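You operate a simulated robot arm through the tools that you are given. There is no shell and no other tool. Be economical: measure what you need, move in short steps, check, and stop when the job is done.

You are at the controls of a simulated two-armed robot. One attempt, no reset.

TASK
Hold the tall white connector, pull its plug and move it to the yellow socket of the harness box.
Fine: the connector ends standing in the connector tray; press the check button, its lamp must light.

Only the result counts: the job must be done as asked and must still hold three seconds after the hand-in. Knocking over, shifting, dropping, spilling or breaking anything else fails it.

THE ROBOT
Two 7-joint arms with two-finger parallel grippers on one trunk, on a base that drives. Base frame: it is fixed to the floor where the robot stands at the start and does not move with it; the origin is under the middle of the robot, x ahead of it, y to its left, z up; the surface under the hand at the start is at about z = 0.78. Readings come in m, degrees, newtons and seconds.
The left shoulder is at the start at [0.06, 0.143, 0.938], the right one opposite. With the tool pointing down near the work surface each hand reaches from about 0.32 to 0.74 m from the robot's upright axis, wherever it stands, measured 20 degrees to its own side. Places, roughly: check button [0.7, -0.1, 0.8]; harness lamp [0.7, -0.1, 0.8]; inside of the connector tray [0.7, -0.3, 0.8]; yellow socket of the harness box [0.7, -0.1, 0.8]. Payload 1.57 kg a hand.
Tool frame (each hand has its own): the origin (TCP) lies between the finger pads and is the grasp point; the fingertips stand 0.03 m ahead of it; z points along the fingers, y is the line along which they close. Largest opening 0.11 m; finger width 0.024, thickness 0.012; the body of the gripper, 0.048 by 0.112 m, starts 0.078 m behind the TCP.
Orientation is that of the tool frame in the base frame, as a unit quaternion [x, y, z, w]. With the fingers straight down and closing along the base's y, the tool's x points along the base's -x, its y along +y and its z along -z.

THE INTERFACE
- The arms move only by the tool nudge_tool. It takes "left_moves", "right_moves" or both (then of equal length, played together; a hand with none holds still); each is a list of rows, each an object of numbers (a shift or turn left out is 0, a gripper value left out holds the last): "x", "y", "z": the shift along the tool's x, y, z in m; "wx", "wy", "wz": the turn, a rotation vector about the tool's x, y, z in degrees; "fingers": the opening, from 0 (shut) to 1 (fully open). In form: [{"x": .., "y": .., "z": .., "wx": .., "wy": .., "wz": .., "fingers": ..}, ...]. A call has 1 to 8 rows; each row is the pose to reach, as a shift and turn from the pose commanded when the call began, along the tool's axes at that moment. Each row takes 0.2 s and may step no farther than 0.05 m and 8.6 degrees from the row before; otherwise, or with a gripper value out of range, the whole call is refused. Where a pose cannot be reached the arm comes as near as it can. A force on the tool above 40 N (or 10 N above the force at the start of the call, whichever is more), or a blocked arm, ends the call early, and 0.2 s more pass. Each finger travels about 0.045 m/s and halts on what it meets, pressing with about 22 N; the grip force reading is that of the motor and also rises with nothing between the fingers. The clock runs only during rows and for 0.2 s after the last one: add rows that repeat a pose to give the fingers time. The reply holds the time, the measured pose of the TCP, the force on the tool along the base axes, the opening and the grip force, in the units named above and with some noise, with the torque about the TCP (base axes, N m) and any sound that the robot's microphone picked up, and new pictures: "pictures" is both (left out), scene, wrist or none (wrist: the cameras of the hands that moved).
- Cameras (640 x 400 px; columns grow to the right, rows downward): "scene" is now at [0.0465, -0.0117, 1.5448]; the picture's right is [-0.17, -0.99, 0.00], its down [-0.76, 0.13, -0.64] and it looks along [0.63, -0.11, -0.77] (base axes); focal length 284 px, centre (320, 200). "left" rides on the left gripper at [0.07, -0.016, -0.141] in its tool frame; the picture's right is [0.23, 0.97, 0.00], its down [-0.85, 0.20, -0.48] and it looks along [-0.47, 0.11, 0.88] (tool axes); focal length 222 px, centre (320, 200). "right" rides on the right gripper at [0.07, 0.016, -0.141] in its tool frame; the picture's right is [-0.23, 0.97, 0.00], its down [-0.86, -0.20, -0.48] and it looks along [-0.47, -0.11, 0.88] (tool axes); focal length 222 px, centre (320, 200). There is no depth. A picture from a camera that has moved, and an enlarged one, comes with that camera's place and axes in the base frame and with its lens.
- slide_trunk(by): slides the trunk up (or, below 0, down) by that many m; the arms and the scene camera ride with it, the base frame stays. It gives what a move gives, with no picture.
- roll_base(legs): drives the robot by 1 to 6 legs, each [ahead, left, turn to the left] in m, m and degrees, along the robot's own axes; the way and the turn of a leg run together, so that a leg with both is an arc; at most 1.5 m and 180 degrees a leg. The arms and the cameras ride along, it lands a little off, and it stops where it bumps. It gives what a move gives, and a new picture of the scene camera.
- aim_head(pan, tilt): turns the head with the scene camera to pan (to the left, within 86 degrees either way) and tilt (down, from -29 to 69), counted from straight ahead of the robot. It gives what a move gives, and a new picture of the scene camera.
- close_up(camera, box): a new picture of the part [left, top, right, bottom] of that camera's present view, enlarged. It takes no simulated time.
- finish_job(): hands the job in; it is judged then, once.

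Work in short steps. Places have to be worked out from the pictures, the camera data and where the tool is seen: move nearer, look again, correct. Check each grasp and each placing, and mend what went wrong. You have 120 turns and 260 pictures in all, those below and enlarged ones among them. Open the grippers and draw the arms clear of the work before you hand the job in, unless the task says otherwise; then end with one line.

The tools are called after "Request:" as name(argument=value, ...) on one line, values as JSON. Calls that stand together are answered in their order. nudge_tool: Moves the arms, as the interface text tells. Its arguments: {"type":"object","properties":{"left_moves":{"type":"array","items":{"type":"object","properties":{"x":{"type":"number"},"y":{"type":"number"},"z":{"type":"number"},"wx":{"type":"number"},"wy":{"type":"number"},"wz":{"type":"number"},"fingers":{"type":"number"}}}},"right_moves":{"type":"array","items":{"type":"object","properties":{"x":{"type":"number"},"y":{"type":"number"},"z":{"type":"number"},"wx":{"type":"number"},"wy":{"type":"number"},"wz":{"type":"number"},"fingers":{"type":"number"}}}},"pictures":{"type":"string","enum":["both","scene","wrist","none"]}},"required":[]} The other tools are called the same way: slide_trunk (by) slides the trunk up or down; roll_base (legs) drives the base; aim_head (pan, tilt) turns the head that bears the scene camera; close_up (camera, box) takes an enlarged picture of a part of a camera's view; finish_job () hands the job in.

At the start:

```text
t: 0.0
left_position: [0.4796, 0.1505, 1.0971]
left_ee_rot: [0.0, 1.0, 0.0, 0.0]
left_ft_force: [-0.1, 0.1, 0.1]
left_wrist_torque: [0.0, -0.01, -0.01]
left_finger_gap: 0.11
left_grip_force: 0.1
right_position: [0.3812, -0.2591, 1.1155]
right_ee_rot: [-0.001, 1.0, -0.001, -0.001]
right_ft_force: [-0.7, 0.7, -0.3]
right_wrist_torque: [-0.02, 0.02, 0.0]
right_finger_gap: 0.11
right_grip_force: 0.1
trunk travel left (down, up): [-0.536, 0.054]
robot x, y, heading: [-0.0003, 0.0013, 0.1]
head pan, tilt: [-9.6, 50.0]
```

scene: 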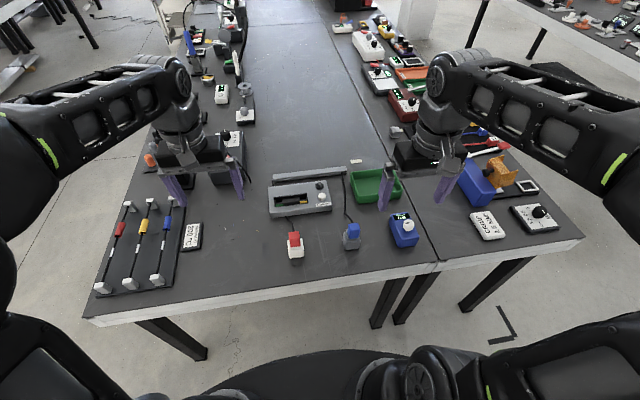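
right: 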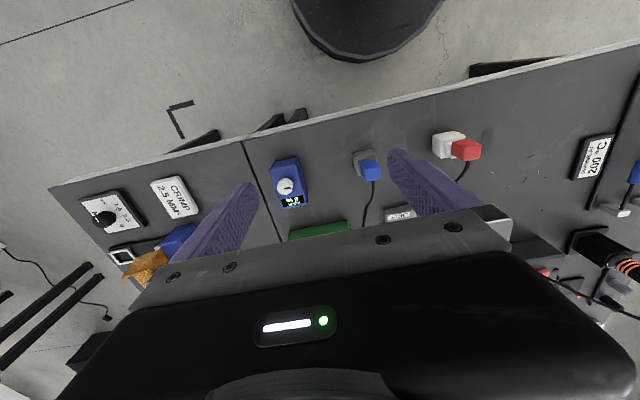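
left: 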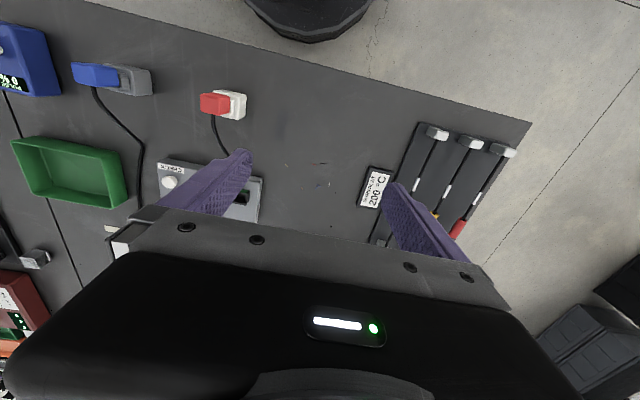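

I see a harness box (grey), a white connector with a red plug, a grey connector with a blue plug, and a green tray. I'll enlarge the work area first.

Request:
close_up(camera="scene", box=[250, 150, 430, 270])

Request:
close_up(camera="left", box=[0, 40, 280, 240])

```text
3.33 times, centred on (340, 210) of scene
camera zoom: at [0.0465, -0.0117, 1.5448], right [-0.17, -0.99, 0.0], down [-0.76, 0.13, -0.64], along [0.63, -0.11, -0.77], focal length 945 px, centre (253, 167)
```

zoom: 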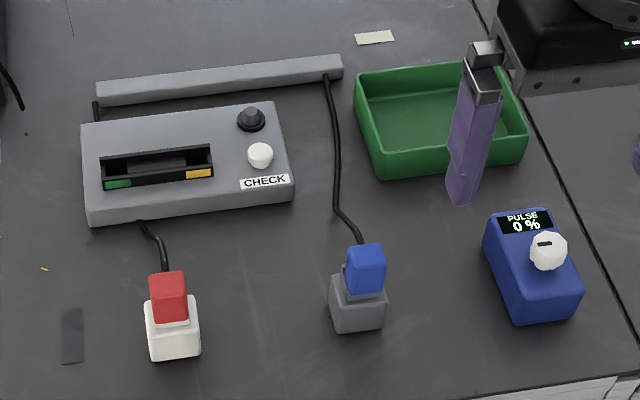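

```text
2.00 times, centred on (140, 140) of left
camera zoom: at [0.409, 0.1362, 1.2384], right [-0.23, 0.97, 0.0], down [0.85, 0.2, 0.48], along [0.47, 0.11, -0.88], focal length 444 px, centre (680, 320)
```

zoom: 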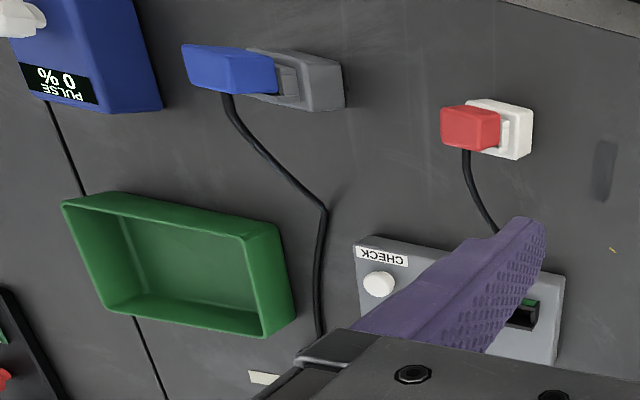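

The white connector with the red plug stands at about (0.485, -0.015), its top near z 0.86. I'll move the left hand closer to see its wrist view.

Request:
nudge_tool(left_moves=[{"x": 0.02, "y": -0.03, "z": 0.03}, {"x": 0.04, "y": -0.06, "z": 0.06}, {"x": 0.06, "y": -0.08, "z": 0.09}, {"x": 0.08, "y": -0.08, "z": 0.11}, {"x": 0.08, "y": -0.08, "z": 0.11}], pictures="wrist")

Request:
close_up(camera="scene", box=[265, 170, 365, 265])

```text
t: 1.2
left_position: [0.3985, 0.0683, 0.9853]
left_ee_rot: [0.001, 1.0, -0.001, 0.0]
left_ft_force: [-1.1, -0.4, 0.2]
left_wrist_torque: [0.03, 0.02, 0.0]
left_finger_gap: 0.11
left_grip_force: 0.0
right_position: [0.3822, -0.2579, 1.1163]
right_ee_rot: [0.0, 1.0, 0.001, 0.0]
right_ft_force: [0.6, 0.0, -0.1]
right_wrist_torque: [0.01, -0.02, -0.02]
right_finger_gap: 0.1096
right_grip_force: 0.0
trunk travel left (down, up): [-0.536, 0.054]
robot x, y, heading: [-0.0023, -0.0017, 0.1]
head pan, tilt: [-9.6, 50.0]
camera left: at [0.3273, 0.0536, 1.1265], right [-0.23, 0.97, 0.0], down [0.85, 0.2, 0.48], along [0.47, 0.11, -0.88], focal length 222 px, centre (320, 200)
```

left: 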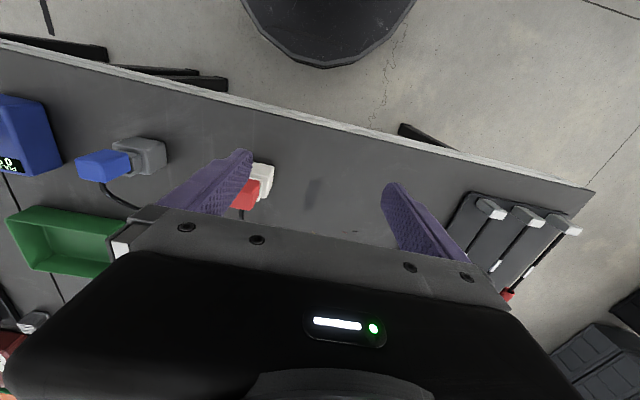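

```text
4.21 times, centred on (315, 218) of scene
camera zoom: at [0.0466, -0.0118, 1.5448], right [-0.17, -0.99, 0.0], down [-0.76, 0.13, -0.64], along [0.63, -0.11, -0.77], focal length 1194 px, centre (341, 126)
```

zoom: 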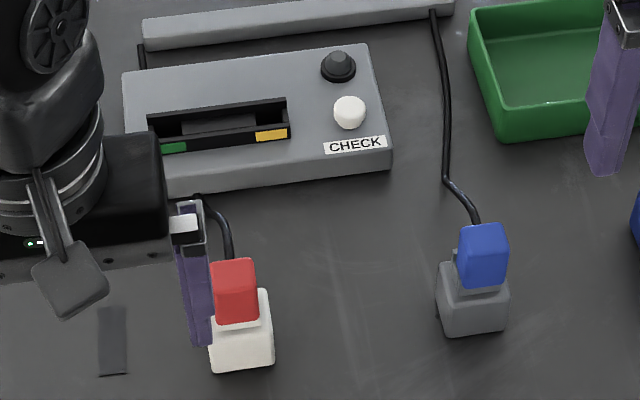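

The wrist view is blocked by the finger here. I'll back the left hand off and bring the right hand over the harness box for a top view of the sockets.

Request:
nudge_tool(left_moves=[{"y": 0.03}, {"y": 0.06}, {"y": 0.1}, {"y": 0.12}, {"y": 0.12}, {"y": 0.12}, {"y": 0.12}, {"y": 0.12}], right_moves=[{"x": -0.04, "y": 0.025}, {"x": -0.08, "y": 0.05}, {"x": -0.12, "y": 0.075}, {"x": -0.16, "y": 0.1}, {"x": -0.2, "y": 0.125}, {"x": -0.24, "y": 0.15}, {"x": -0.27, "y": 0.17}, {"x": -0.27, "y": 0.17}])

```text
t: 3.0
left_position: [0.399, 0.189, 0.9882]
left_ee_rot: [0.0, 1.0, 0.0, 0.001]
left_ft_force: [-0.5, -0.5, -0.8]
left_wrist_torque: [0.03, -0.06, -0.01]
left_finger_gap: 0.11
left_grip_force: 0.1
right_position: [0.5298, -0.1512, 1.118]
right_ee_rot: [-0.002, 1.0, -0.003, 0.013]
right_ft_force: [-0.2, 0.3, -0.5]
right_wrist_torque: [0.01, -0.02, 0.0]
right_finger_gap: 0.1098
right_grip_force: 0.0
right hand out of reach, approached as far as the arm can: row 4, 5, 6, 7, 8
trunk travel left (down, up): [-0.536, 0.054]
robot x, y, heading: [-0.0028, -0.0002, 0.0]
head pan, tilt: [-9.6, 50.0]
camera scene: at [0.0454, -0.0123, 1.5449], right [-0.17, -0.99, 0.0], down [-0.75, 0.13, -0.64], along [0.63, -0.11, -0.77], focal length 284 px, centre (320, 200)
camera right: at [0.453, -0.1344, 1.2573], right [0.22, 0.97, 0.0], down [0.84, -0.19, 0.5], along [0.49, -0.11, -0.86], focal length 222 px, centre (320, 200)
camera left: at [0.3283, 0.1738, 1.1286], right [-0.23, 0.97, 0.0], down [0.85, 0.2, 0.48], along [0.47, 0.11, -0.88], focal length 222 px, centre (320, 200)
```

scene: 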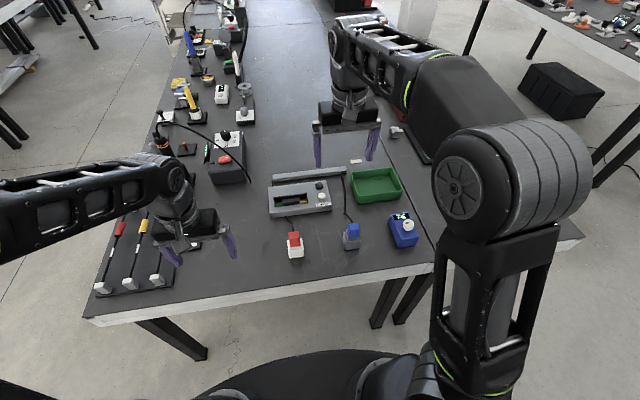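
right: 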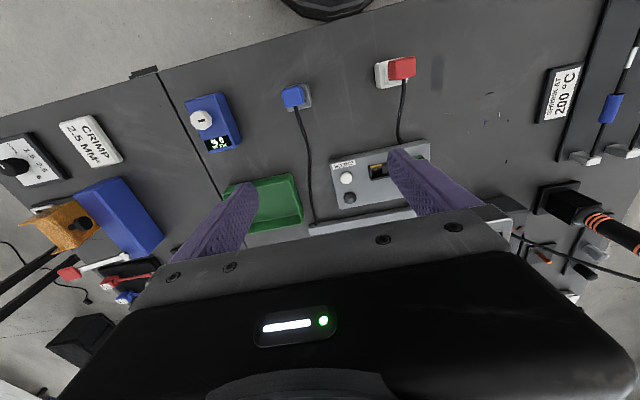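
left: 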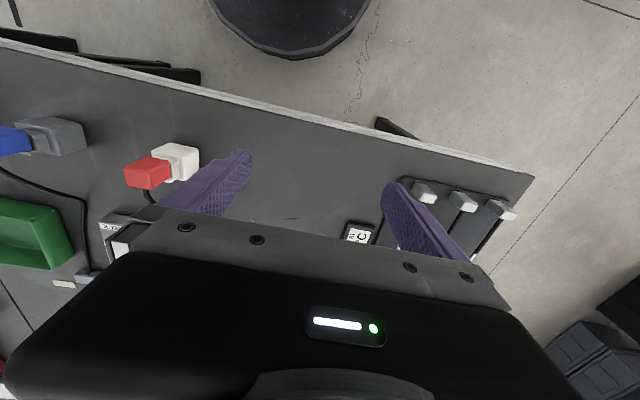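

The arm reaches less far at this height. I'll enlarge these views anyway to see the sockets and connector.

Request:
close_up(camera="right", box=[310, 40, 470, 240])

Request:
close_up(camera="left", box=[0, 100, 220, 240])

Request:
close_up(camera="scene", box=[260, 165, 380, 265])

```text
2.00 times, centred on (390, 140) of right
camera zoom: at [0.453, -0.1344, 1.2573], right [0.22, 0.97, 0.0], down [0.84, -0.19, 0.5], along [0.49, -0.11, -0.86], focal length 444 px, centre (180, 320)
```

zoom: 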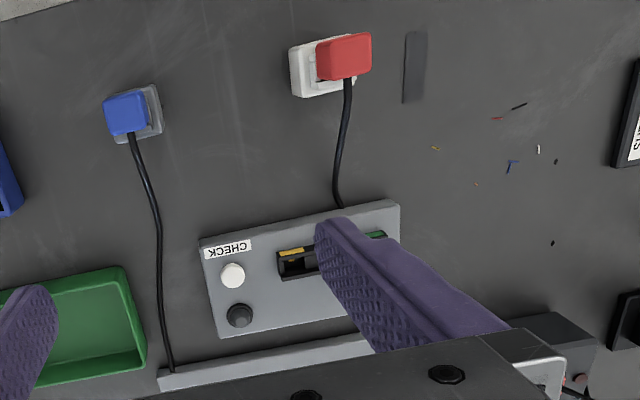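

```text
2.86 times, centred on (110, 170) of left
camera zoom: at [0.3283, 0.1738, 1.1286], right [-0.23, 0.97, 0.0], down [0.85, 0.2, 0.48], along [0.47, 0.11, -0.88], focal length 635 px, centre (920, 286)
```

zoom: 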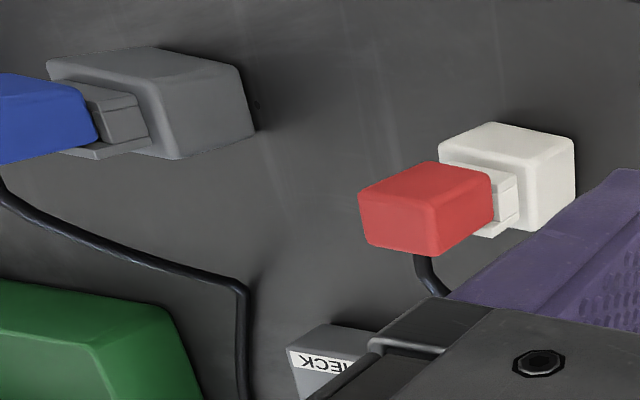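

```text
4.00 times, centred on (320, 215) of scene
camera zoom: at [0.0454, -0.0123, 1.5449], right [-0.17, -0.99, 0.0], down [-0.75, 0.13, -0.64], along [0.63, -0.11, -0.77], focal length 1134 px, centre (320, 140)
```

zoom: 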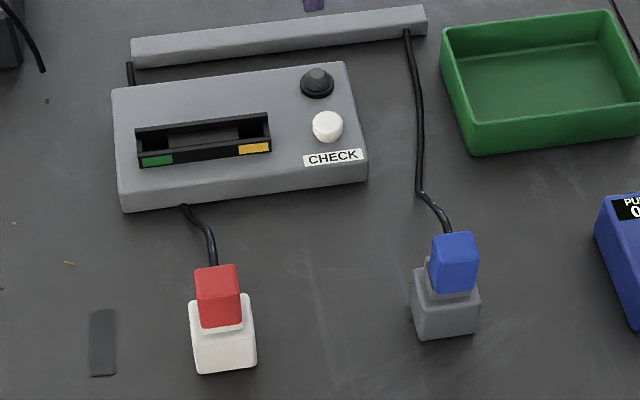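

The recess on the box has a green half on the left and a yellow half on the right. I'll lower the right hand above the box to look into it.

Request:
nudge_tool(right_moves=[{"x": 0.02, "z": 0.03}, {"x": 0.04, "z": 0.06}, {"x": 0.05, "z": 0.1}, {"x": 0.05, "z": 0.13}, {"x": 0.05, "z": 0.13}], pictures="wrist")

Request:
close_up(camera="right", box=[240, 0, 440, 220])

```text
t: 4.2
left_position: [0.3994, 0.1893, 0.9862]
left_ee_rot: [0.0, 1.0, 0.0, 0.0]
left_ft_force: [0.1, 0.1, 0.0]
left_wrist_torque: [-0.02, -0.01, 0.04]
left_finger_gap: 0.1102
left_grip_force: 0.0
right_position: [0.4825, -0.151, 0.9879]
right_ee_rot: [-0.001, 1.0, 0.001, 0.001]
right_ft_force: [0.4, 0.9, -0.5]
right_wrist_torque: [0.0, 0.01, -0.01]
right_finger_gap: 0.11
right_grip_force: 0.1
trunk travel left (down, up): [-0.536, 0.054]
robot x, y, heading: [-0.0018, -0.0017, 0.1]
head pan, tilt: [-9.6, 50.0]
camera right: at [0.4092, -0.1355, 1.1293], right [0.23, 0.97, 0.0], down [0.85, -0.2, 0.48], along [0.47, -0.11, -0.88], focal length 222 px, centre (320, 200)
```

right: 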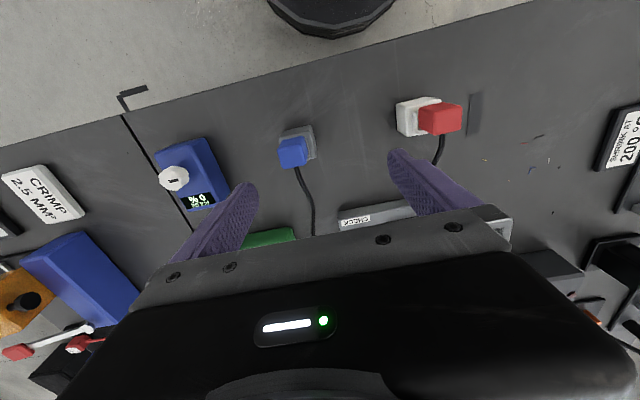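

```text
1.82 times, centred on (340, 110) of right
camera zoom: at [0.4092, -0.1355, 1.1293], right [0.23, 0.97, 0.0], down [0.85, -0.2, 0.48], along [0.47, -0.11, -0.88], focal length 404 px, centre (284, 364)
```

zoom: 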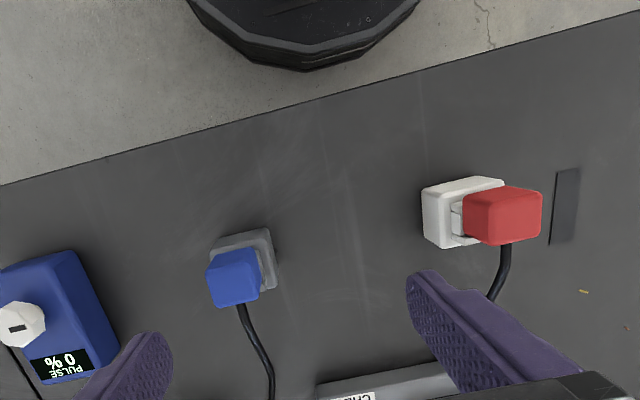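

The commanded pose had been clamped to the reachable one. Now I move forward to about (0.62, -0.09, 0.985) over the box.

Request:
nudge_tool(right_moves=[{"x": -0.04, "y": 0.015}, {"x": -0.08, "y": 0.03}, {"x": -0.12, "y": 0.045}, {"x": -0.14, "y": 0.06}, {"x": -0.14, "y": 0.06}], pictures="wrist")

Request:
close_up(camera="right", box=[240, 60, 440, 240])

```text
t: 5.4
left_position: [0.3992, 0.1898, 0.9865]
left_ee_rot: [0.0, 1.0, 0.0, 0.0]
left_ft_force: [-0.1, 0.5, -0.6]
left_wrist_torque: [-0.01, -0.01, 0.0]
left_finger_gap: 0.11
left_grip_force: 0.2
right_position: [0.6211, -0.0937, 0.9877]
right_ee_rot: [0.0, 1.0, 0.0, 0.0]
right_ft_force: [0.5, -0.2, 0.0]
right_wrist_torque: [0.01, 0.0, 0.01]
right_finger_gap: 0.1101
right_grip_force: 0.1
trunk travel left (down, up): [-0.536, 0.054]
robot x, y, heading: [0.0022, -0.0006, 0.1]
head pan, tilt: [-9.6, 50.0]
camera right: at [0.549, -0.0763, 1.1296], right [0.23, 0.97, 0.0], down [0.86, -0.2, 0.48], along [0.47, -0.11, -0.88], focal length 222 px, centre (320, 200)
```

right: 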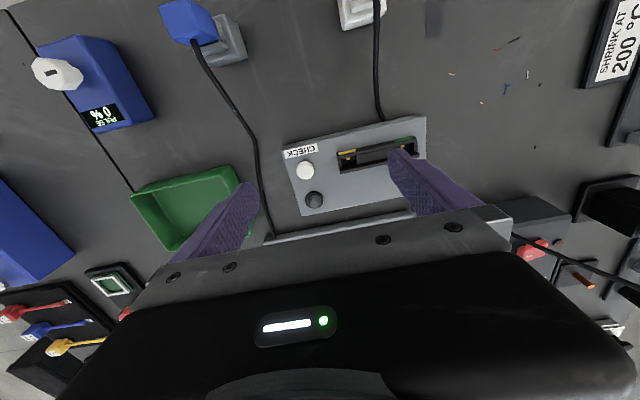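

```text
2.22 times, centred on (340, 150) of right
camera zoom: at [0.549, -0.0763, 1.1296], right [0.23, 0.97, 0.0], down [0.86, -0.2, 0.48], along [0.47, -0.11, -0.88], focal length 494 px, centre (276, 311)
```

zoom: 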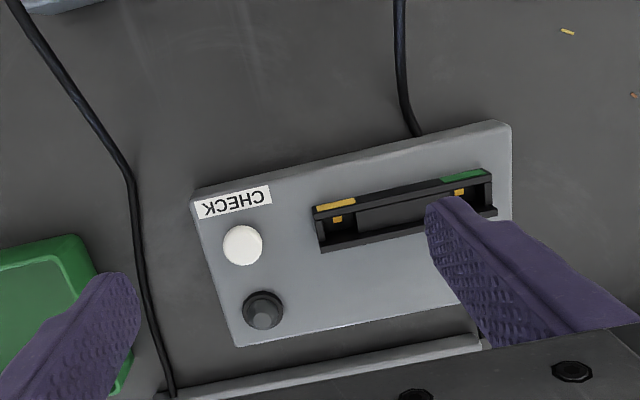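

The trough has separate end pockets with a middle block. I'll shift to take a clearer look at the yellow end.

Request:
nudge_tool(right_moves=[{"y": 0.03, "x": 0.01}, {"y": 0.04, "z": 0.02, "x": 0.02}, {"y": 0.04, "z": 0.04, "x": 0.02}, {"y": 0.04, "z": 0.04, "x": 0.02}], pictures="none")

Request:
close_up(camera="right", box=[250, 110, 400, 220])

```text
t: 6.4
left_position: [0.3999, 0.1877, 0.9865]
left_ee_rot: [0.0, 1.0, -0.001, 0.0]
left_ft_force: [-1.0, -0.9, 0.9]
left_wrist_torque: [-0.02, 0.02, 0.03]
left_finger_gap: 0.1097
left_grip_force: 0.1
right_position: [0.5998, -0.0528, 0.9471]
right_ee_rot: [-0.001, 1.0, 0.0, 0.0]
right_ft_force: [-0.9, -0.1, -0.4]
right_wrist_torque: [-0.01, 0.0, 0.02]
right_finger_gap: 0.1101
right_grip_force: 0.1
trunk travel left (down, up): [-0.536, 0.054]
robot x, y, heading: [-0.0019, -0.0021, 0.0]
head pan, tilt: [-9.6, 50.0]
```

```text
3.64 times, centred on (325, 165) of right
camera zoom: at [0.5279, -0.0367, 1.0889], right [0.23, 0.97, 0.0], down [0.85, -0.2, 0.48], along [0.47, -0.11, -0.88], focal length 808 px, centre (302, 327)
```

zoom: 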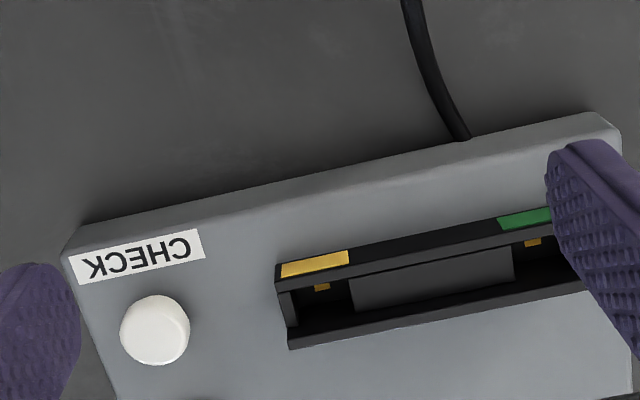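

The yellow pocket centre is at about (0.667, -0.060), rim z≈0.815, and the box is nearly axis-aligned. Next I draw the right hand back and look at the connector from above with the left wrist camera.

Request:
nudge_tool(right_moves=[{"y": -0.04, "z": -0.02}, {"y": -0.08, "z": -0.04}, {"y": -0.12, "z": -0.04}, {"y": -0.16, "z": -0.04}, {"y": -0.18, "z": -0.04}, {"y": -0.18, "z": -0.04}], left_moves=[{"x": -0.02, "y": -0.03}, {"x": -0.04, "y": -0.06}, {"x": -0.06, "y": -0.09}, {"x": -0.08, "y": -0.12}, {"x": -0.1, "y": -0.15}, {"x": -0.1, "y": -0.17}], pictures="none")

Request:
close_up(camera="left", box=[220, 60, 400, 200])

```text
t: 7.8
left_position: [0.4993, 0.0195, 0.9863]
left_ee_rot: [-0.001, 1.0, 0.0, 0.0]
left_ft_force: [-0.5, 0.0, -0.4]
left_wrist_torque: [-0.01, 0.01, -0.02]
left_finger_gap: 0.1098
left_grip_force: 0.0
right_position: [0.5997, -0.2302, 0.9873]
right_ee_rot: [0.0, 1.0, 0.0, 0.0]
right_ft_force: [-0.2, -0.8, -0.5]
right_wrist_torque: [0.0, 0.01, 0.0]
right_finger_gap: 0.11
right_grip_force: 0.1
trunk travel left (down, up): [-0.536, 0.054]
robot x, y, heading: [0.0007, -0.0009, -0.2]
head pan, tilt: [-9.6, 50.0]
```

```text
2.86 times, centred on (310, 130) of left
camera zoom: at [0.4291, 0.0054, 1.1285], right [-0.23, 0.97, 0.0], down [0.85, 0.2, 0.48], along [0.47, 0.11, -0.88], focal length 635 px, centre (349, 400)
```

zoom: 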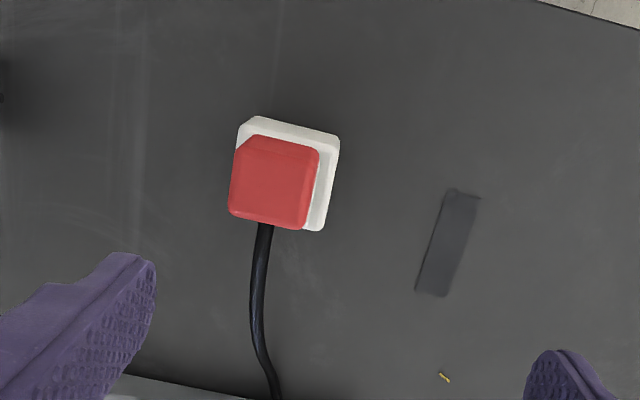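

The connector is about 10 cm tall: white body z 0.78–0.82, a neck, and the red cap z 0.842–0.88, all centred near (0.485, -0.016). The left hand will come in from the left, tilted 60° and closing along x, so I rotate it now while backing off to y≈0.13.

Request:
nudge_tool(left_moves=[{"y": 0.04}, {"y": 0.08, "wx": 3.6, "wy": 3.6, "wz": -6.2}, {"y": 0.11, "wx": 7.2, "wy": 7.2, "wz": -12.4}, {"x": 0.013, "y": 0.13, "wx": 10.8, "wy": 10.8, "wz": -18.6}, {"x": 0.013, "y": 0.13, "wx": 14.4, "wy": 14.4, "wz": -24.8}, {"x": 0.013, "y": 0.13, "wx": 18.0, "wy": 18.0, "wz": -31.0}, {"x": 0.013, "y": 0.13, "wx": 21.6, "wy": 21.6, "wz": -37.2}, {"x": 0.013, "y": 0.13, "wx": 25.1, "wy": 25.1, "wz": -43.6}], pictures="scene")

```text
t: 9.6
left_position: [0.4864, 0.1511, 0.9867]
left_ee_rot: [-0.366, 0.882, -0.21, -0.21]
left_ft_force: [-0.1, 1.2, -0.7]
left_wrist_torque: [0.02, 0.01, -0.01]
left_finger_gap: 0.11
left_grip_force: 0.2
right_position: [0.5991, -0.2299, 0.9871]
right_ee_rot: [-0.001, 1.0, 0.0, 0.0]
right_ft_force: [0.5, 0.0, -0.3]
right_wrist_torque: [-0.02, -0.01, -0.01]
right_finger_gap: 0.1097
right_grip_force: 0.0
trunk travel left (down, up): [-0.536, 0.054]
robot x, y, heading: [0.0017, -0.0027, 0.3]
head pan, tilt: [-9.6, 50.0]
camera scene: at [0.0465, -0.0113, 1.5449], right [-0.17, -0.99, 0.0], down [-0.76, 0.13, -0.64], along [0.63, -0.11, -0.77], focal length 284 px, centre (320, 200)
```

scene: 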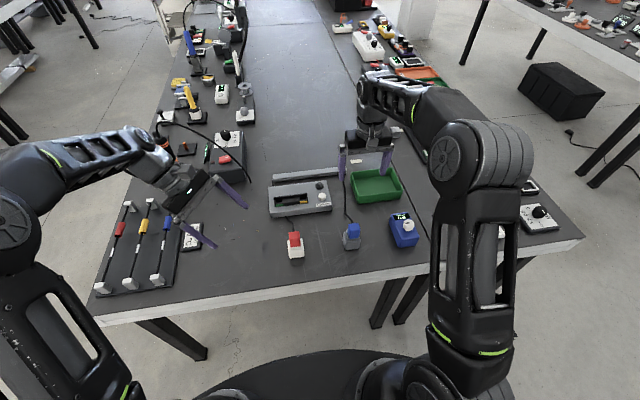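

The rotation is going cleanly. I finish the remaining 48°.

Request:
nudge_tool(left_moves=[{"wx": 3.6, "wy": 3.6, "wz": -6.2}, {"wx": 7.2, "wy": 7.2, "wz": -12.4}, {"wx": 10.8, "wy": 10.8, "wz": -18.6}, {"wx": 14.4, "wy": 14.4, "wz": -24.8}, {"wx": 18.0, "wy": 18.0, "wz": -31.0}, {"wx": 21.6, "wy": 21.6, "wz": -37.3}, {"wx": 21.6, "wy": 21.6, "wz": -37.3}])

```text
t: 11.2
left_position: [0.4873, 0.1503, 0.9868]
left_ee_rot: [0.613, -0.612, 0.354, 0.353]
left_ft_force: [-0.4, 0.0, -0.5]
left_wrist_torque: [-0.03, -0.01, -0.02]
left_finger_gap: 0.1102
left_grip_force: 0.1
right_position: [0.5999, -0.2305, 0.9866]
right_ee_rot: [0.0, 1.0, 0.0, 0.0]
right_ft_force: [0.6, -0.2, 0.7]
right_wrist_torque: [-0.02, -0.01, -0.02]
right_finger_gap: 0.1101
right_grip_force: 0.0
trunk travel left (down, up): [-0.536, 0.054]
robot x, y, heading: [0.0032, -0.0024, -0.1]
head pan, tilt: [-9.6, 50.0]
camera scene: at [0.0466, -0.0117, 1.5448], right [-0.17, -0.99, 0.0], down [-0.76, 0.13, -0.64], along [0.63, -0.11, -0.77], focal length 284 px, centre (320, 200)
camera left: at [0.5019, 0.2395, 1.1181], right [-0.97, -0.12, 0.2], down [-0.2, 0.84, -0.5], along [-0.11, -0.53, -0.84], focal length 222 px, centre (320, 200)
```

scene: 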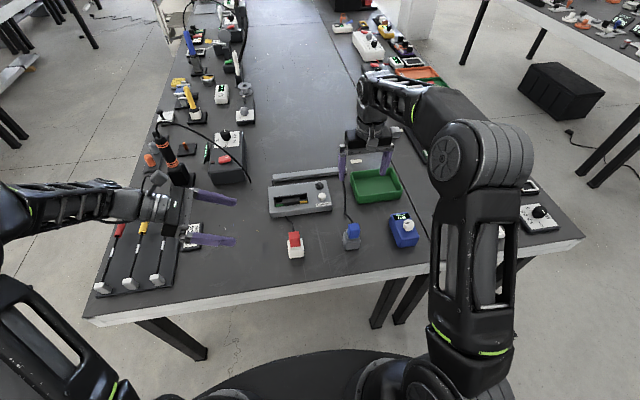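
left: 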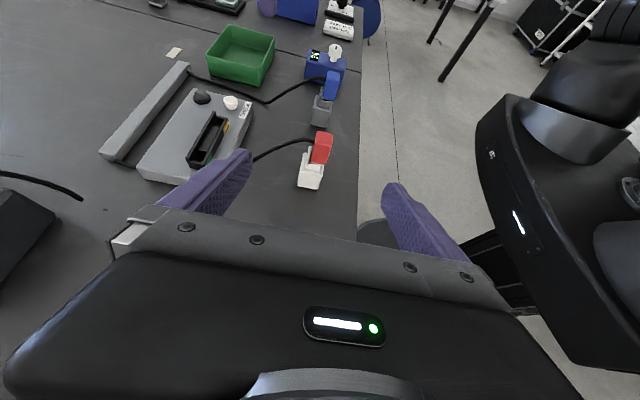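

Orientation is as planned. I'll enlarge this side view to refine the connector heights and see the socket depth.

Request:
close_up(camera="left", box=[270, 115, 370, 205])

Request:
close_up(camera="left", box=[140, 70, 290, 190])

```text
4.44 times, centred on (320, 160) of left
camera zoom: at [0.5019, 0.2395, 1.1181], right [-0.97, -0.12, 0.2], down [-0.2, 0.84, -0.5], along [-0.11, -0.53, -0.84], focal length 987 px, centre (320, 378)
```

zoom: 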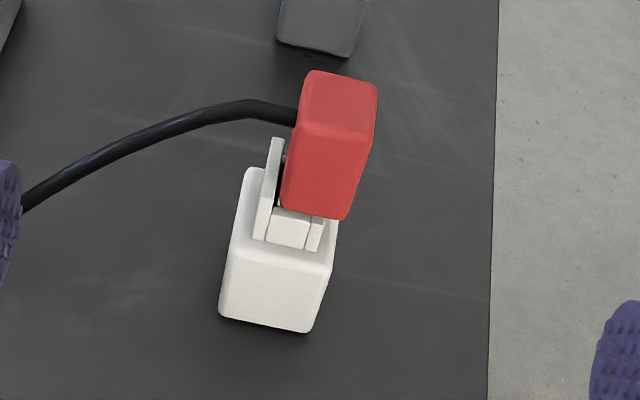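

```text
3.33 times, centred on (215, 130) of left
camera zoom: at [0.5019, 0.2395, 1.1181], right [-0.97, -0.12, 0.2], down [-0.2, 0.84, -0.5], along [-0.11, -0.53, -0.84], focal length 740 px, centre (670, 433)
```

zoom: 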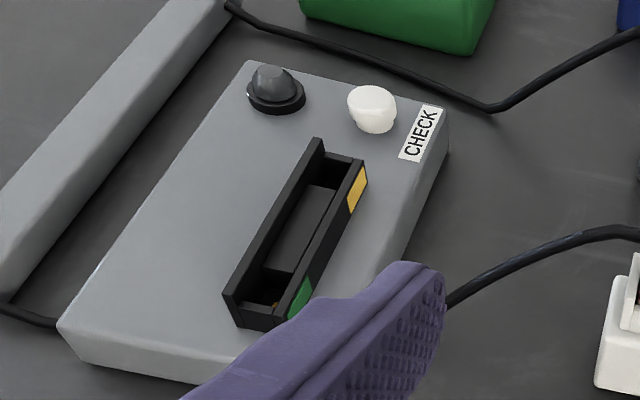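

The plug sits in a U-shaped cradle with the taller wall on +x, same as the socket, so its orientation should be kept. Left hand goes to a pre-grasp 9 cm back along its finger axis.

Request:
nudge_tool(left_moves=[{"x": -0.019, "y": 0.001, "z": 0.032, "fingers": 0.75}, {"x": -0.038, "y": 0.002, "z": 0.064}, {"x": -0.057, "y": 0.003, "z": 0.096}, {"x": -0.0766, "y": 0.003, "z": 0.1274}, {"x": -0.0766, "y": 0.003, "z": 0.1274}])

Request:
close_up(camera="left", box=[240, 60, 400, 200])

```text
t: 12.4
left_position: [0.482, 0.0795, 0.8557]
left_ee_rot: [-0.612, 0.612, -0.354, -0.353]
left_ft_force: [0.1, -0.9, -0.4]
left_wrist_torque: [0.06, -0.01, 0.0]
left_finger_gap: 0.0825
left_grip_force: 0.0
right_position: [0.6008, -0.2297, 0.9878]
right_ee_rot: [0.0, 1.0, 0.0, 0.0]
right_ft_force: [1.1, -0.1, 0.1]
right_wrist_torque: [0.0, -0.02, -0.06]
right_finger_gap: 0.1101
right_grip_force: 0.1
trunk travel left (down, up): [-0.536, 0.054]
robot x, y, heading: [-0.0003, -0.0019, -0.1]
head pan, tilt: [-9.6, 50.0]
camera scene: at [0.0464, -0.0117, 1.5449], right [-0.17, -0.99, 0.0], down [-0.76, 0.13, -0.64], along [0.63, -0.11, -0.77], focal length 284 px, centre (320, 200)
camera left: at [0.4972, 0.1683, 0.9877], right [-0.97, -0.11, 0.19], down [-0.2, 0.84, -0.5], along [-0.11, -0.53, -0.84], focal length 222 px, centre (320, 200)
```

scene: 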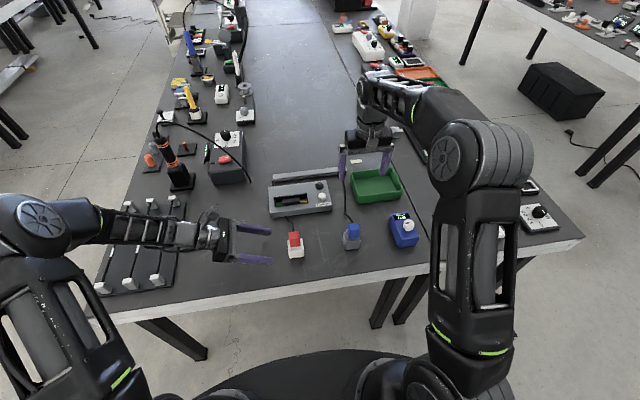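
left: 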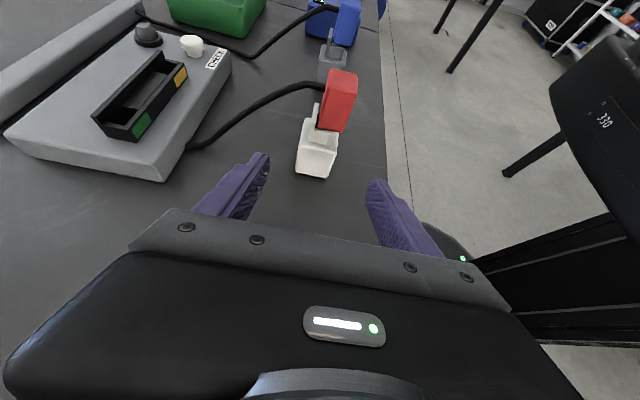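

```text
2.86 times, centred on (320, 130) of left
camera zoom: at [0.4972, 0.1683, 0.9877], right [-0.97, -0.11, 0.19], down [-0.2, 0.84, -0.5], along [-0.11, -0.53, -0.84], focal length 635 px, centre (320, 400)
```

zoom: 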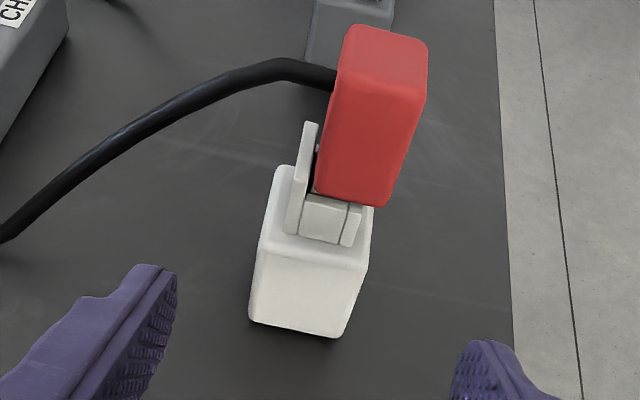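

Refined: body centre x≈0.485 (top z≈0.825), cap centre ≈(0.479, -0.012), cap z 0.845–0.887. I advance the left hand around the body along its finger axis, still open.

Request:
nudge_tool(left_moves=[{"x": 0.0005, "y": -0.002, "z": 0.03}, {"x": 0.001, "y": -0.003, "z": 0.06}, {"x": 0.0015, "y": -0.003, "z": 0.08}, {"x": 0.0019, "y": -0.003, "z": 0.0907}, {"x": 0.0019, "y": -0.003, "z": 0.0907}])

Request:
close_up(camera="left", box=[220, 60, 420, 260])

```text
t: 13.6
left_position: [0.4859, -0.0, 0.8154]
left_ee_rot: [-0.612, 0.613, -0.354, -0.353]
left_ft_force: [0.7, -0.2, -0.1]
left_wrist_torque: [0.0, 0.01, -0.01]
left_finger_gap: 0.0825
left_grip_force: 0.1
right_position: [0.6003, -0.2294, 0.9876]
right_ee_rot: [-0.001, 1.0, 0.0, 0.0]
right_ft_force: [0.0, -0.1, -0.1]
right_wrist_torque: [0.0, 0.03, 0.03]
right_finger_gap: 0.11
right_grip_force: 0.2
trunk travel left (down, up): [-0.536, 0.054]
robot x, y, heading: [0.002, 0.0006, -0.1]
head pan, tilt: [-9.6, 50.0]
camera scene: at [0.0465, -0.0116, 1.5448], right [-0.17, -0.99, 0.0], down [-0.76, 0.13, -0.64], along [0.63, -0.11, -0.77], focal length 284 px, centre (320, 200)
camera left: at [0.5012, 0.089, 0.9465], right [-0.97, -0.11, 0.19], down [-0.2, 0.84, -0.5], along [-0.11, -0.53, -0.84], focal length 222 px, centre (320, 200)
```

scene: 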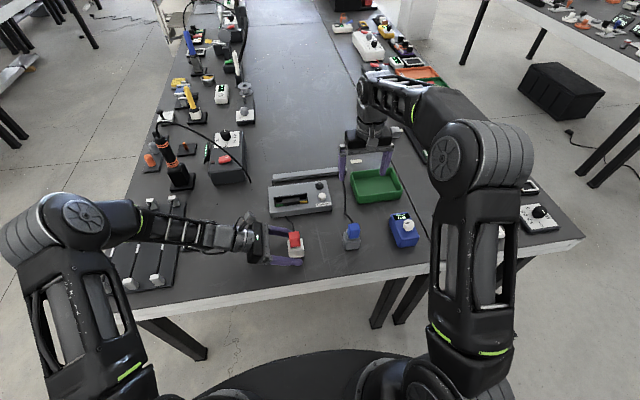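
left: 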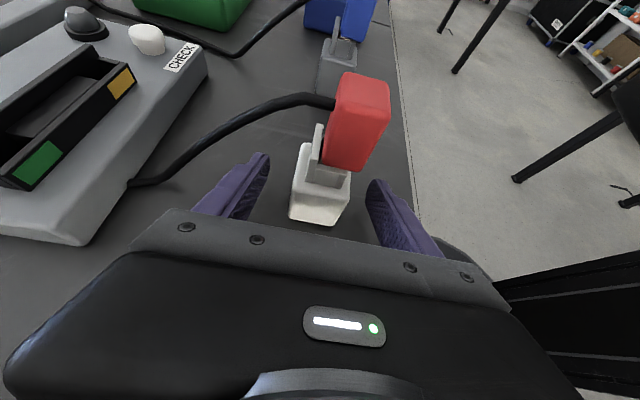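

```text
2.00 times, centred on (320, 160) of left
camera zoom: at [0.5012, 0.089, 0.9465], right [-0.97, -0.11, 0.19], down [-0.2, 0.84, -0.5], along [-0.11, -0.53, -0.84], focal length 444 px, centre (320, 280)
```

zoom: 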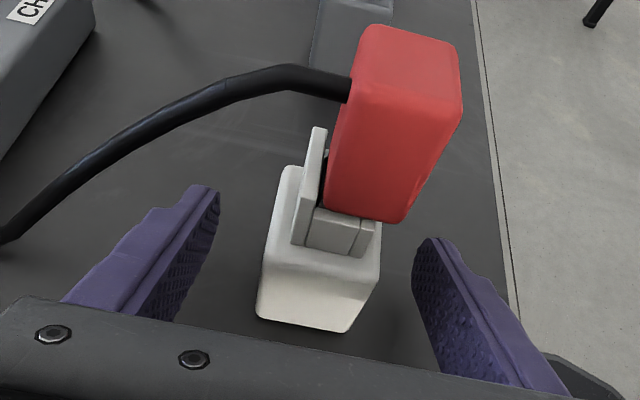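

The body is centred between the fingers. Close the left gripper on the white body.

Request:
nudge_tool(left_moves=[{"fingers": 0.4}, {"fingers": 0.2}, {"fingers": 0.0}, {"fingers": 0.0}, {"fingers": 0.0}], pictures="wrist")

Request:
close_up(camera="left", box=[220, 60, 420, 260])

```text
t: 14.8
left_position: [0.487, 0.0005, 0.8141]
left_ee_rot: [-0.612, 0.613, -0.354, -0.353]
left_ft_force: [0.3, -0.5, 0.0]
left_wrist_torque: [0.02, 0.01, 0.02]
left_finger_gap: 0.0394
left_grip_force: 22.2
right_position: [0.5996, -0.2289, 0.9875]
right_ee_rot: [0.0, 1.0, 0.0, 0.0]
right_ft_force: [-0.3, -0.4, 0.6]
right_wrist_torque: [-0.01, -0.02, -0.01]
right_finger_gap: 0.1102
right_grip_force: 0.1
trunk travel left (down, up): [-0.536, 0.054]
robot x, y, heading: [0.0004, 0.0002, -0.3]
head pan, tilt: [-9.6, 50.0]
camera left: at [0.5012, 0.0891, 0.9465], right [-0.97, -0.11, 0.2], down [-0.2, 0.84, -0.5], along [-0.11, -0.53, -0.84], focal length 222 px, centre (320, 200)
```

left: 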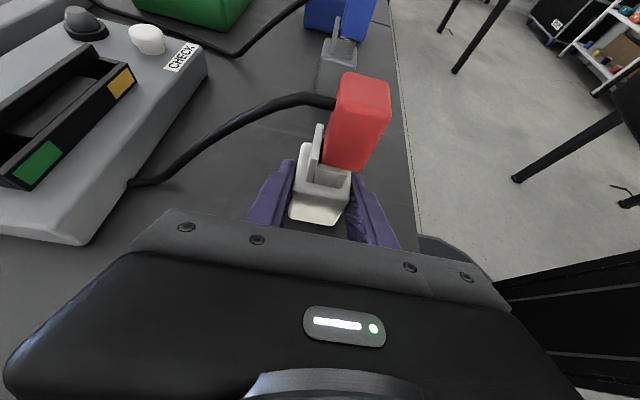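

```text
2.00 times, centred on (320, 160) of left
camera zoom: at [0.5012, 0.0891, 0.9465], right [-0.97, -0.11, 0.2], down [-0.2, 0.84, -0.5], along [-0.11, -0.53, -0.84], focal length 444 px, centre (320, 280)
```

zoom: 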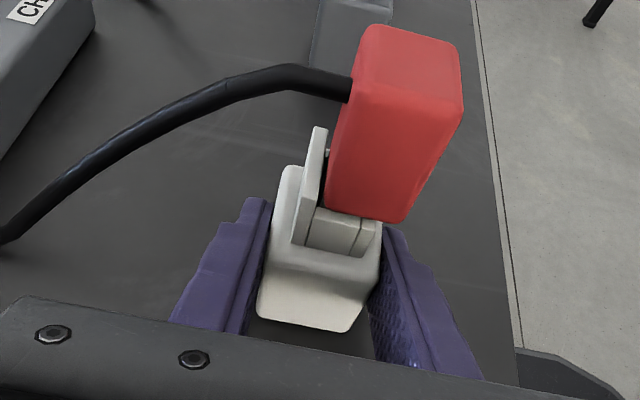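

The white body is gripped (gap 39 mm, 22 N). Now bring the right hand above the red cap at (0.479, -0.012), half open.

Request:
nudge_tool(right_moves=[{"x": 0.02, "y": 0.036, "fingers": 0.5}, {"x": 0.04, "y": 0.072}, {"x": 0.06, "y": 0.108}, {"x": 0.08, "y": 0.144}, {"x": 0.1, "y": 0.18}, {"x": 0.121, "y": 0.2175}, {"x": 0.121, "y": 0.2175}])

Request:
close_up(camera="right", box=[230, 60, 410, 260])

Request:
close_up(camera="left", box=[220, 0, 420, 200])

```text
t: 16.4
left_position: [0.4873, -0.0003, 0.8152]
left_ee_rot: [-0.612, 0.613, -0.354, -0.353]
left_ft_force: [0.2, -1.4, 0.3]
left_wrist_torque: [-0.04, 0.03, -0.02]
left_finger_gap: 0.0396
left_grip_force: 22.1
right_position: [0.4774, -0.0142, 0.9903]
right_ee_rot: [-0.001, 1.0, 0.0, 0.0]
right_ft_force: [-0.1, -0.1, 0.2]
right_wrist_torque: [-0.01, 0.02, -0.03]
right_finger_gap: 0.0549
right_grip_force: 0.0
trunk travel left (down, up): [-0.536, 0.054]
robot x, y, heading: [-0.0039, -0.002, 0.1]
head pan, tilt: [-9.6, 50.0]
camera scene: at [0.0466, -0.0119, 1.5448], right [-0.17, -0.99, 0.0], down [-0.76, 0.13, -0.64], along [0.63, -0.11, -0.77], focal length 284 px, centre (320, 200)
camera right: at [0.4059, 0.0027, 1.131], right [0.23, 0.97, 0.0], down [0.85, -0.2, 0.48], along [0.47, -0.11, -0.88], focal length 222 px, centre (320, 200)
```

scene: 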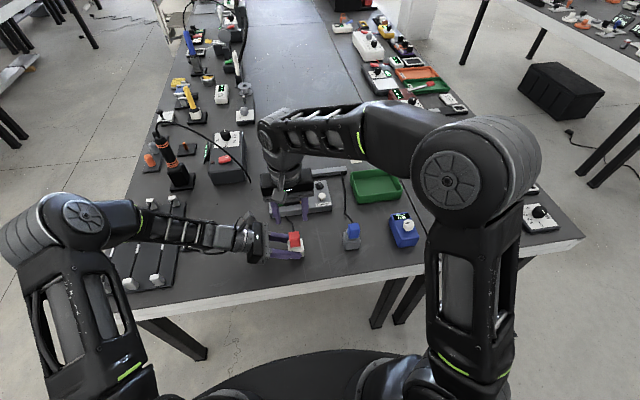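
right: 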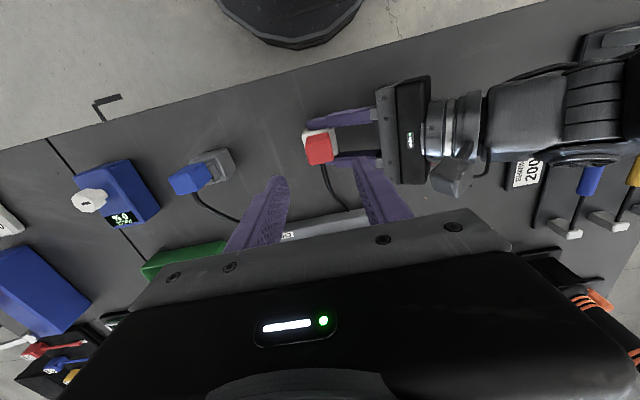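

```text
2.00 times, centred on (320, 160) of right
camera zoom: at [0.4059, 0.0027, 1.131], right [0.23, 0.97, 0.0], down [0.85, -0.2, 0.48], along [0.47, -0.11, -0.88], focal length 444 px, centre (320, 280)
```

zoom: 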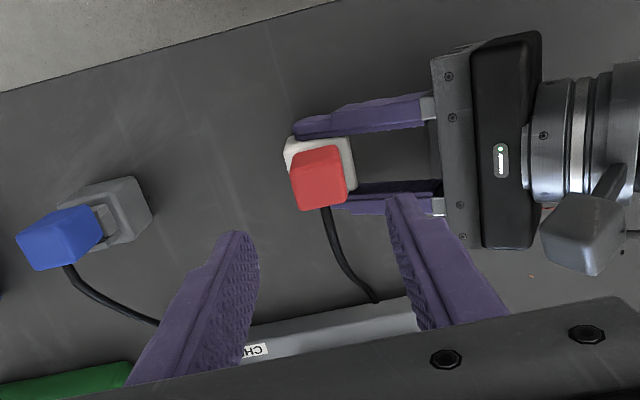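

```text
2.00 times, centred on (320, 100) of left
camera zoom: at [0.5013, 0.0889, 0.9465], right [-0.97, -0.11, 0.2], down [-0.2, 0.84, -0.5], along [-0.11, -0.53, -0.84], focal length 444 px, centre (320, 400)
```

zoom: 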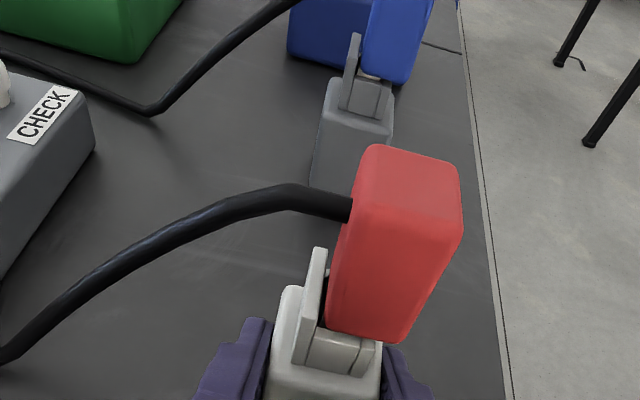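

The cap is centred under the right hand (≈0.479, -0.0135). I descend to TCP z≈0.873.

Request:
nudge_tool(right_moves=[{"x": -0.001, "z": 0.03}, {"x": -0.001, "z": 0.06}, {"x": -0.001, "z": 0.085}, {"x": -0.001, "z": 0.1}, {"x": -0.001, "z": 0.114}, {"x": -0.001, "z": 0.114}])

Request:
close_up(camera="left", box=[220, 0, 420, 200])

```text
t: 17.8
left_position: [0.4865, -0.0001, 0.814]
left_ee_rot: [-0.612, 0.613, -0.354, -0.353]
left_ft_force: [-1.0, 0.3, 0.2]
left_wrist_torque: [-0.06, 0.03, 0.0]
left_finger_gap: 0.0391
left_grip_force: 21.6
right_position: [0.4773, -0.0144, 0.8727]
right_ee_rot: [0.0, 1.0, 0.0, 0.0]
right_ft_force: [0.2, 0.1, 0.1]
right_wrist_torque: [-0.04, -0.02, -0.02]
right_finger_gap: 0.0549
right_grip_force: 0.1
trunk travel left (down, up): [-0.536, 0.054]
robot x, y, heading: [0.0015, -0.0003, 0.1]
head pan, tilt: [-9.6, 50.0]
camera scene: at [0.0466, -0.0116, 1.5448], right [-0.17, -0.99, 0.0], down [-0.76, 0.13, -0.64], along [0.63, -0.11, -0.77], focal length 284 px, centre (320, 200)
camera right: at [0.4056, 0.0016, 1.0146], right [0.23, 0.97, 0.0], down [0.85, -0.2, 0.48], along [0.47, -0.11, -0.88], focal length 222 px, centre (320, 200)
```

scene: 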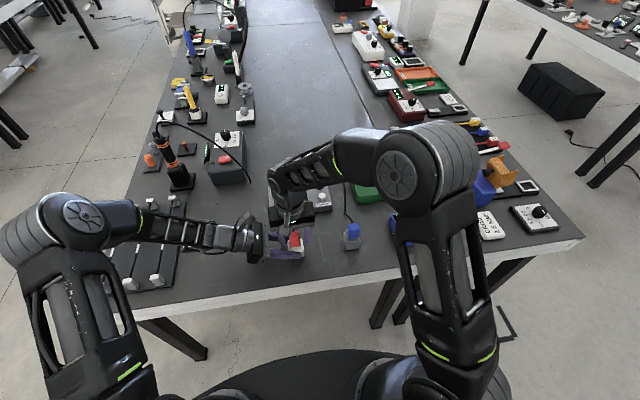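
right: 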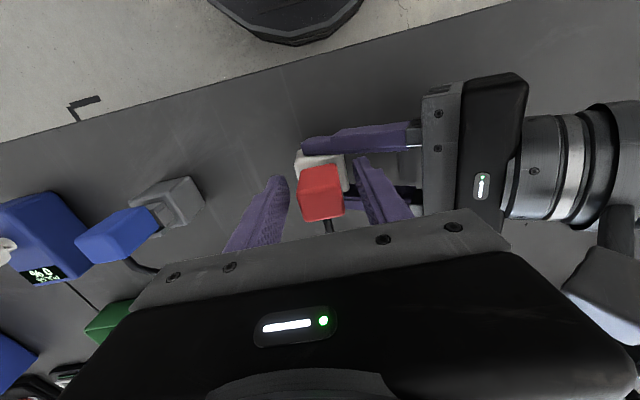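

```text
2.00 times, centred on (320, 100) of left
camera zoom: at [0.5012, 0.0892, 0.9465], right [-0.97, -0.11, 0.2], down [-0.2, 0.84, -0.5], along [-0.11, -0.53, -0.84], focal length 444 px, centre (320, 400)
```

zoom: 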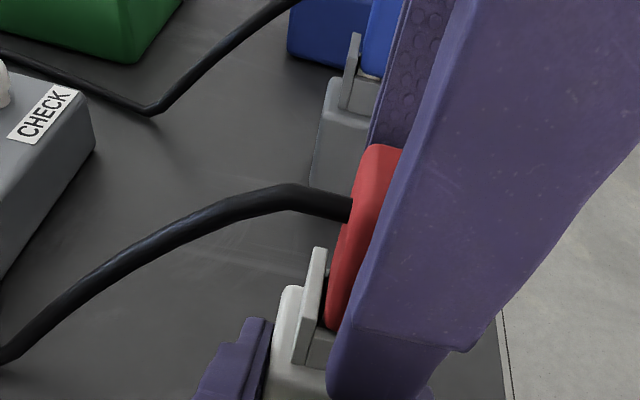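

The fingers straddle the cap cleanly. Close the right gripper on it.

Request:
nudge_tool(right_moves=[{"fingers": 0.3}, {"fingers": 0.15}, {"fingers": 0.0}, {"fingers": 0.0}, {"fingers": 0.0}], pictures="none")

Request:
close_up(camera="left", box=[220, 0, 420, 200])

```text
t: 19.0
left_position: [0.4862, -0.0008, 0.8162]
left_ee_rot: [-0.611, 0.614, -0.353, -0.354]
left_ft_force: [0.2, -1.6, 0.9]
left_wrist_torque: [0.1, -0.01, 0.02]
left_finger_gap: 0.0394
left_grip_force: 21.6
right_position: [0.4773, -0.015, 0.8734]
right_ee_rot: [-0.001, 1.0, 0.001, 0.0]
right_ft_force: [0.1, 0.9, -0.3]
right_wrist_torque: [0.06, 0.01, -0.01]
right_finger_gap: 0.0293
right_grip_force: 22.5
trunk travel left (down, up): [-0.536, 0.054]
robot x, y, heading: [0.002, 0.0012, 0.1]
head pan, tilt: [-9.6, 50.0]
```

```text
2.00 times, centred on (320, 100) of left
camera zoom: at [0.5013, 0.0891, 0.9465], right [-0.97, -0.11, 0.2], down [-0.2, 0.84, -0.5], along [-0.11, -0.53, -0.84], focal length 444 px, centre (320, 400)
```

zoom: 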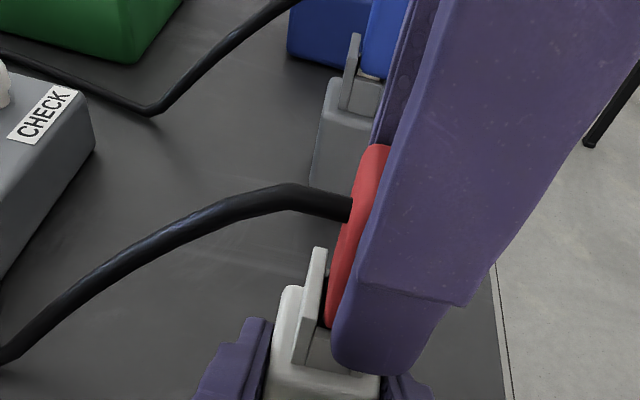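

Plug gripped (29 mm, 22 N). Pull straight up in small steps while the left hand holds.

Request:
nudge_tool(right_moves=[{"z": -0.004}, {"z": -0.008}, {"z": -0.012}, {"z": -0.018}, {"z": -0.025}, {"z": -0.03}], pictures="none")

Request:
close_up(camera="left", box=[220, 0, 420, 200])

```text
t: 20.4
left_position: [0.4854, 0.0001, 0.8144]
left_ee_rot: [-0.612, 0.613, -0.354, -0.353]
left_ft_force: [-0.2, 0.5, 1.3]
left_wrist_torque: [-0.02, 0.03, -0.02]
left_finger_gap: 0.0396
left_grip_force: 21.6
right_position: [0.4801, -0.0138, 0.9039]
right_ee_rot: [0.0, 1.0, 0.0, 0.0]
right_ft_force: [-0.1, -0.4, -1.1]
right_wrist_torque: [0.0, -0.04, 0.01]
right_finger_gap: 0.0293
right_grip_force: 22.2
trunk travel left (down, up): [-0.536, 0.054]
robot x, y, heading: [0.0005, 0.0017, 0.0]
head pan, tilt: [-9.6, 50.0]
heard: snap
```

```text
2.00 times, centred on (320, 100) of left
camera zoom: at [0.5011, 0.0892, 0.9464], right [-0.97, -0.11, 0.2], down [-0.2, 0.84, -0.5], along [-0.11, -0.53, -0.84], focal length 444 px, centre (320, 400)
```

zoom: 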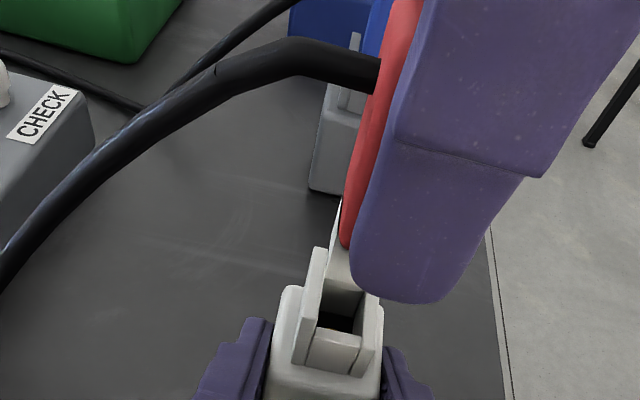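

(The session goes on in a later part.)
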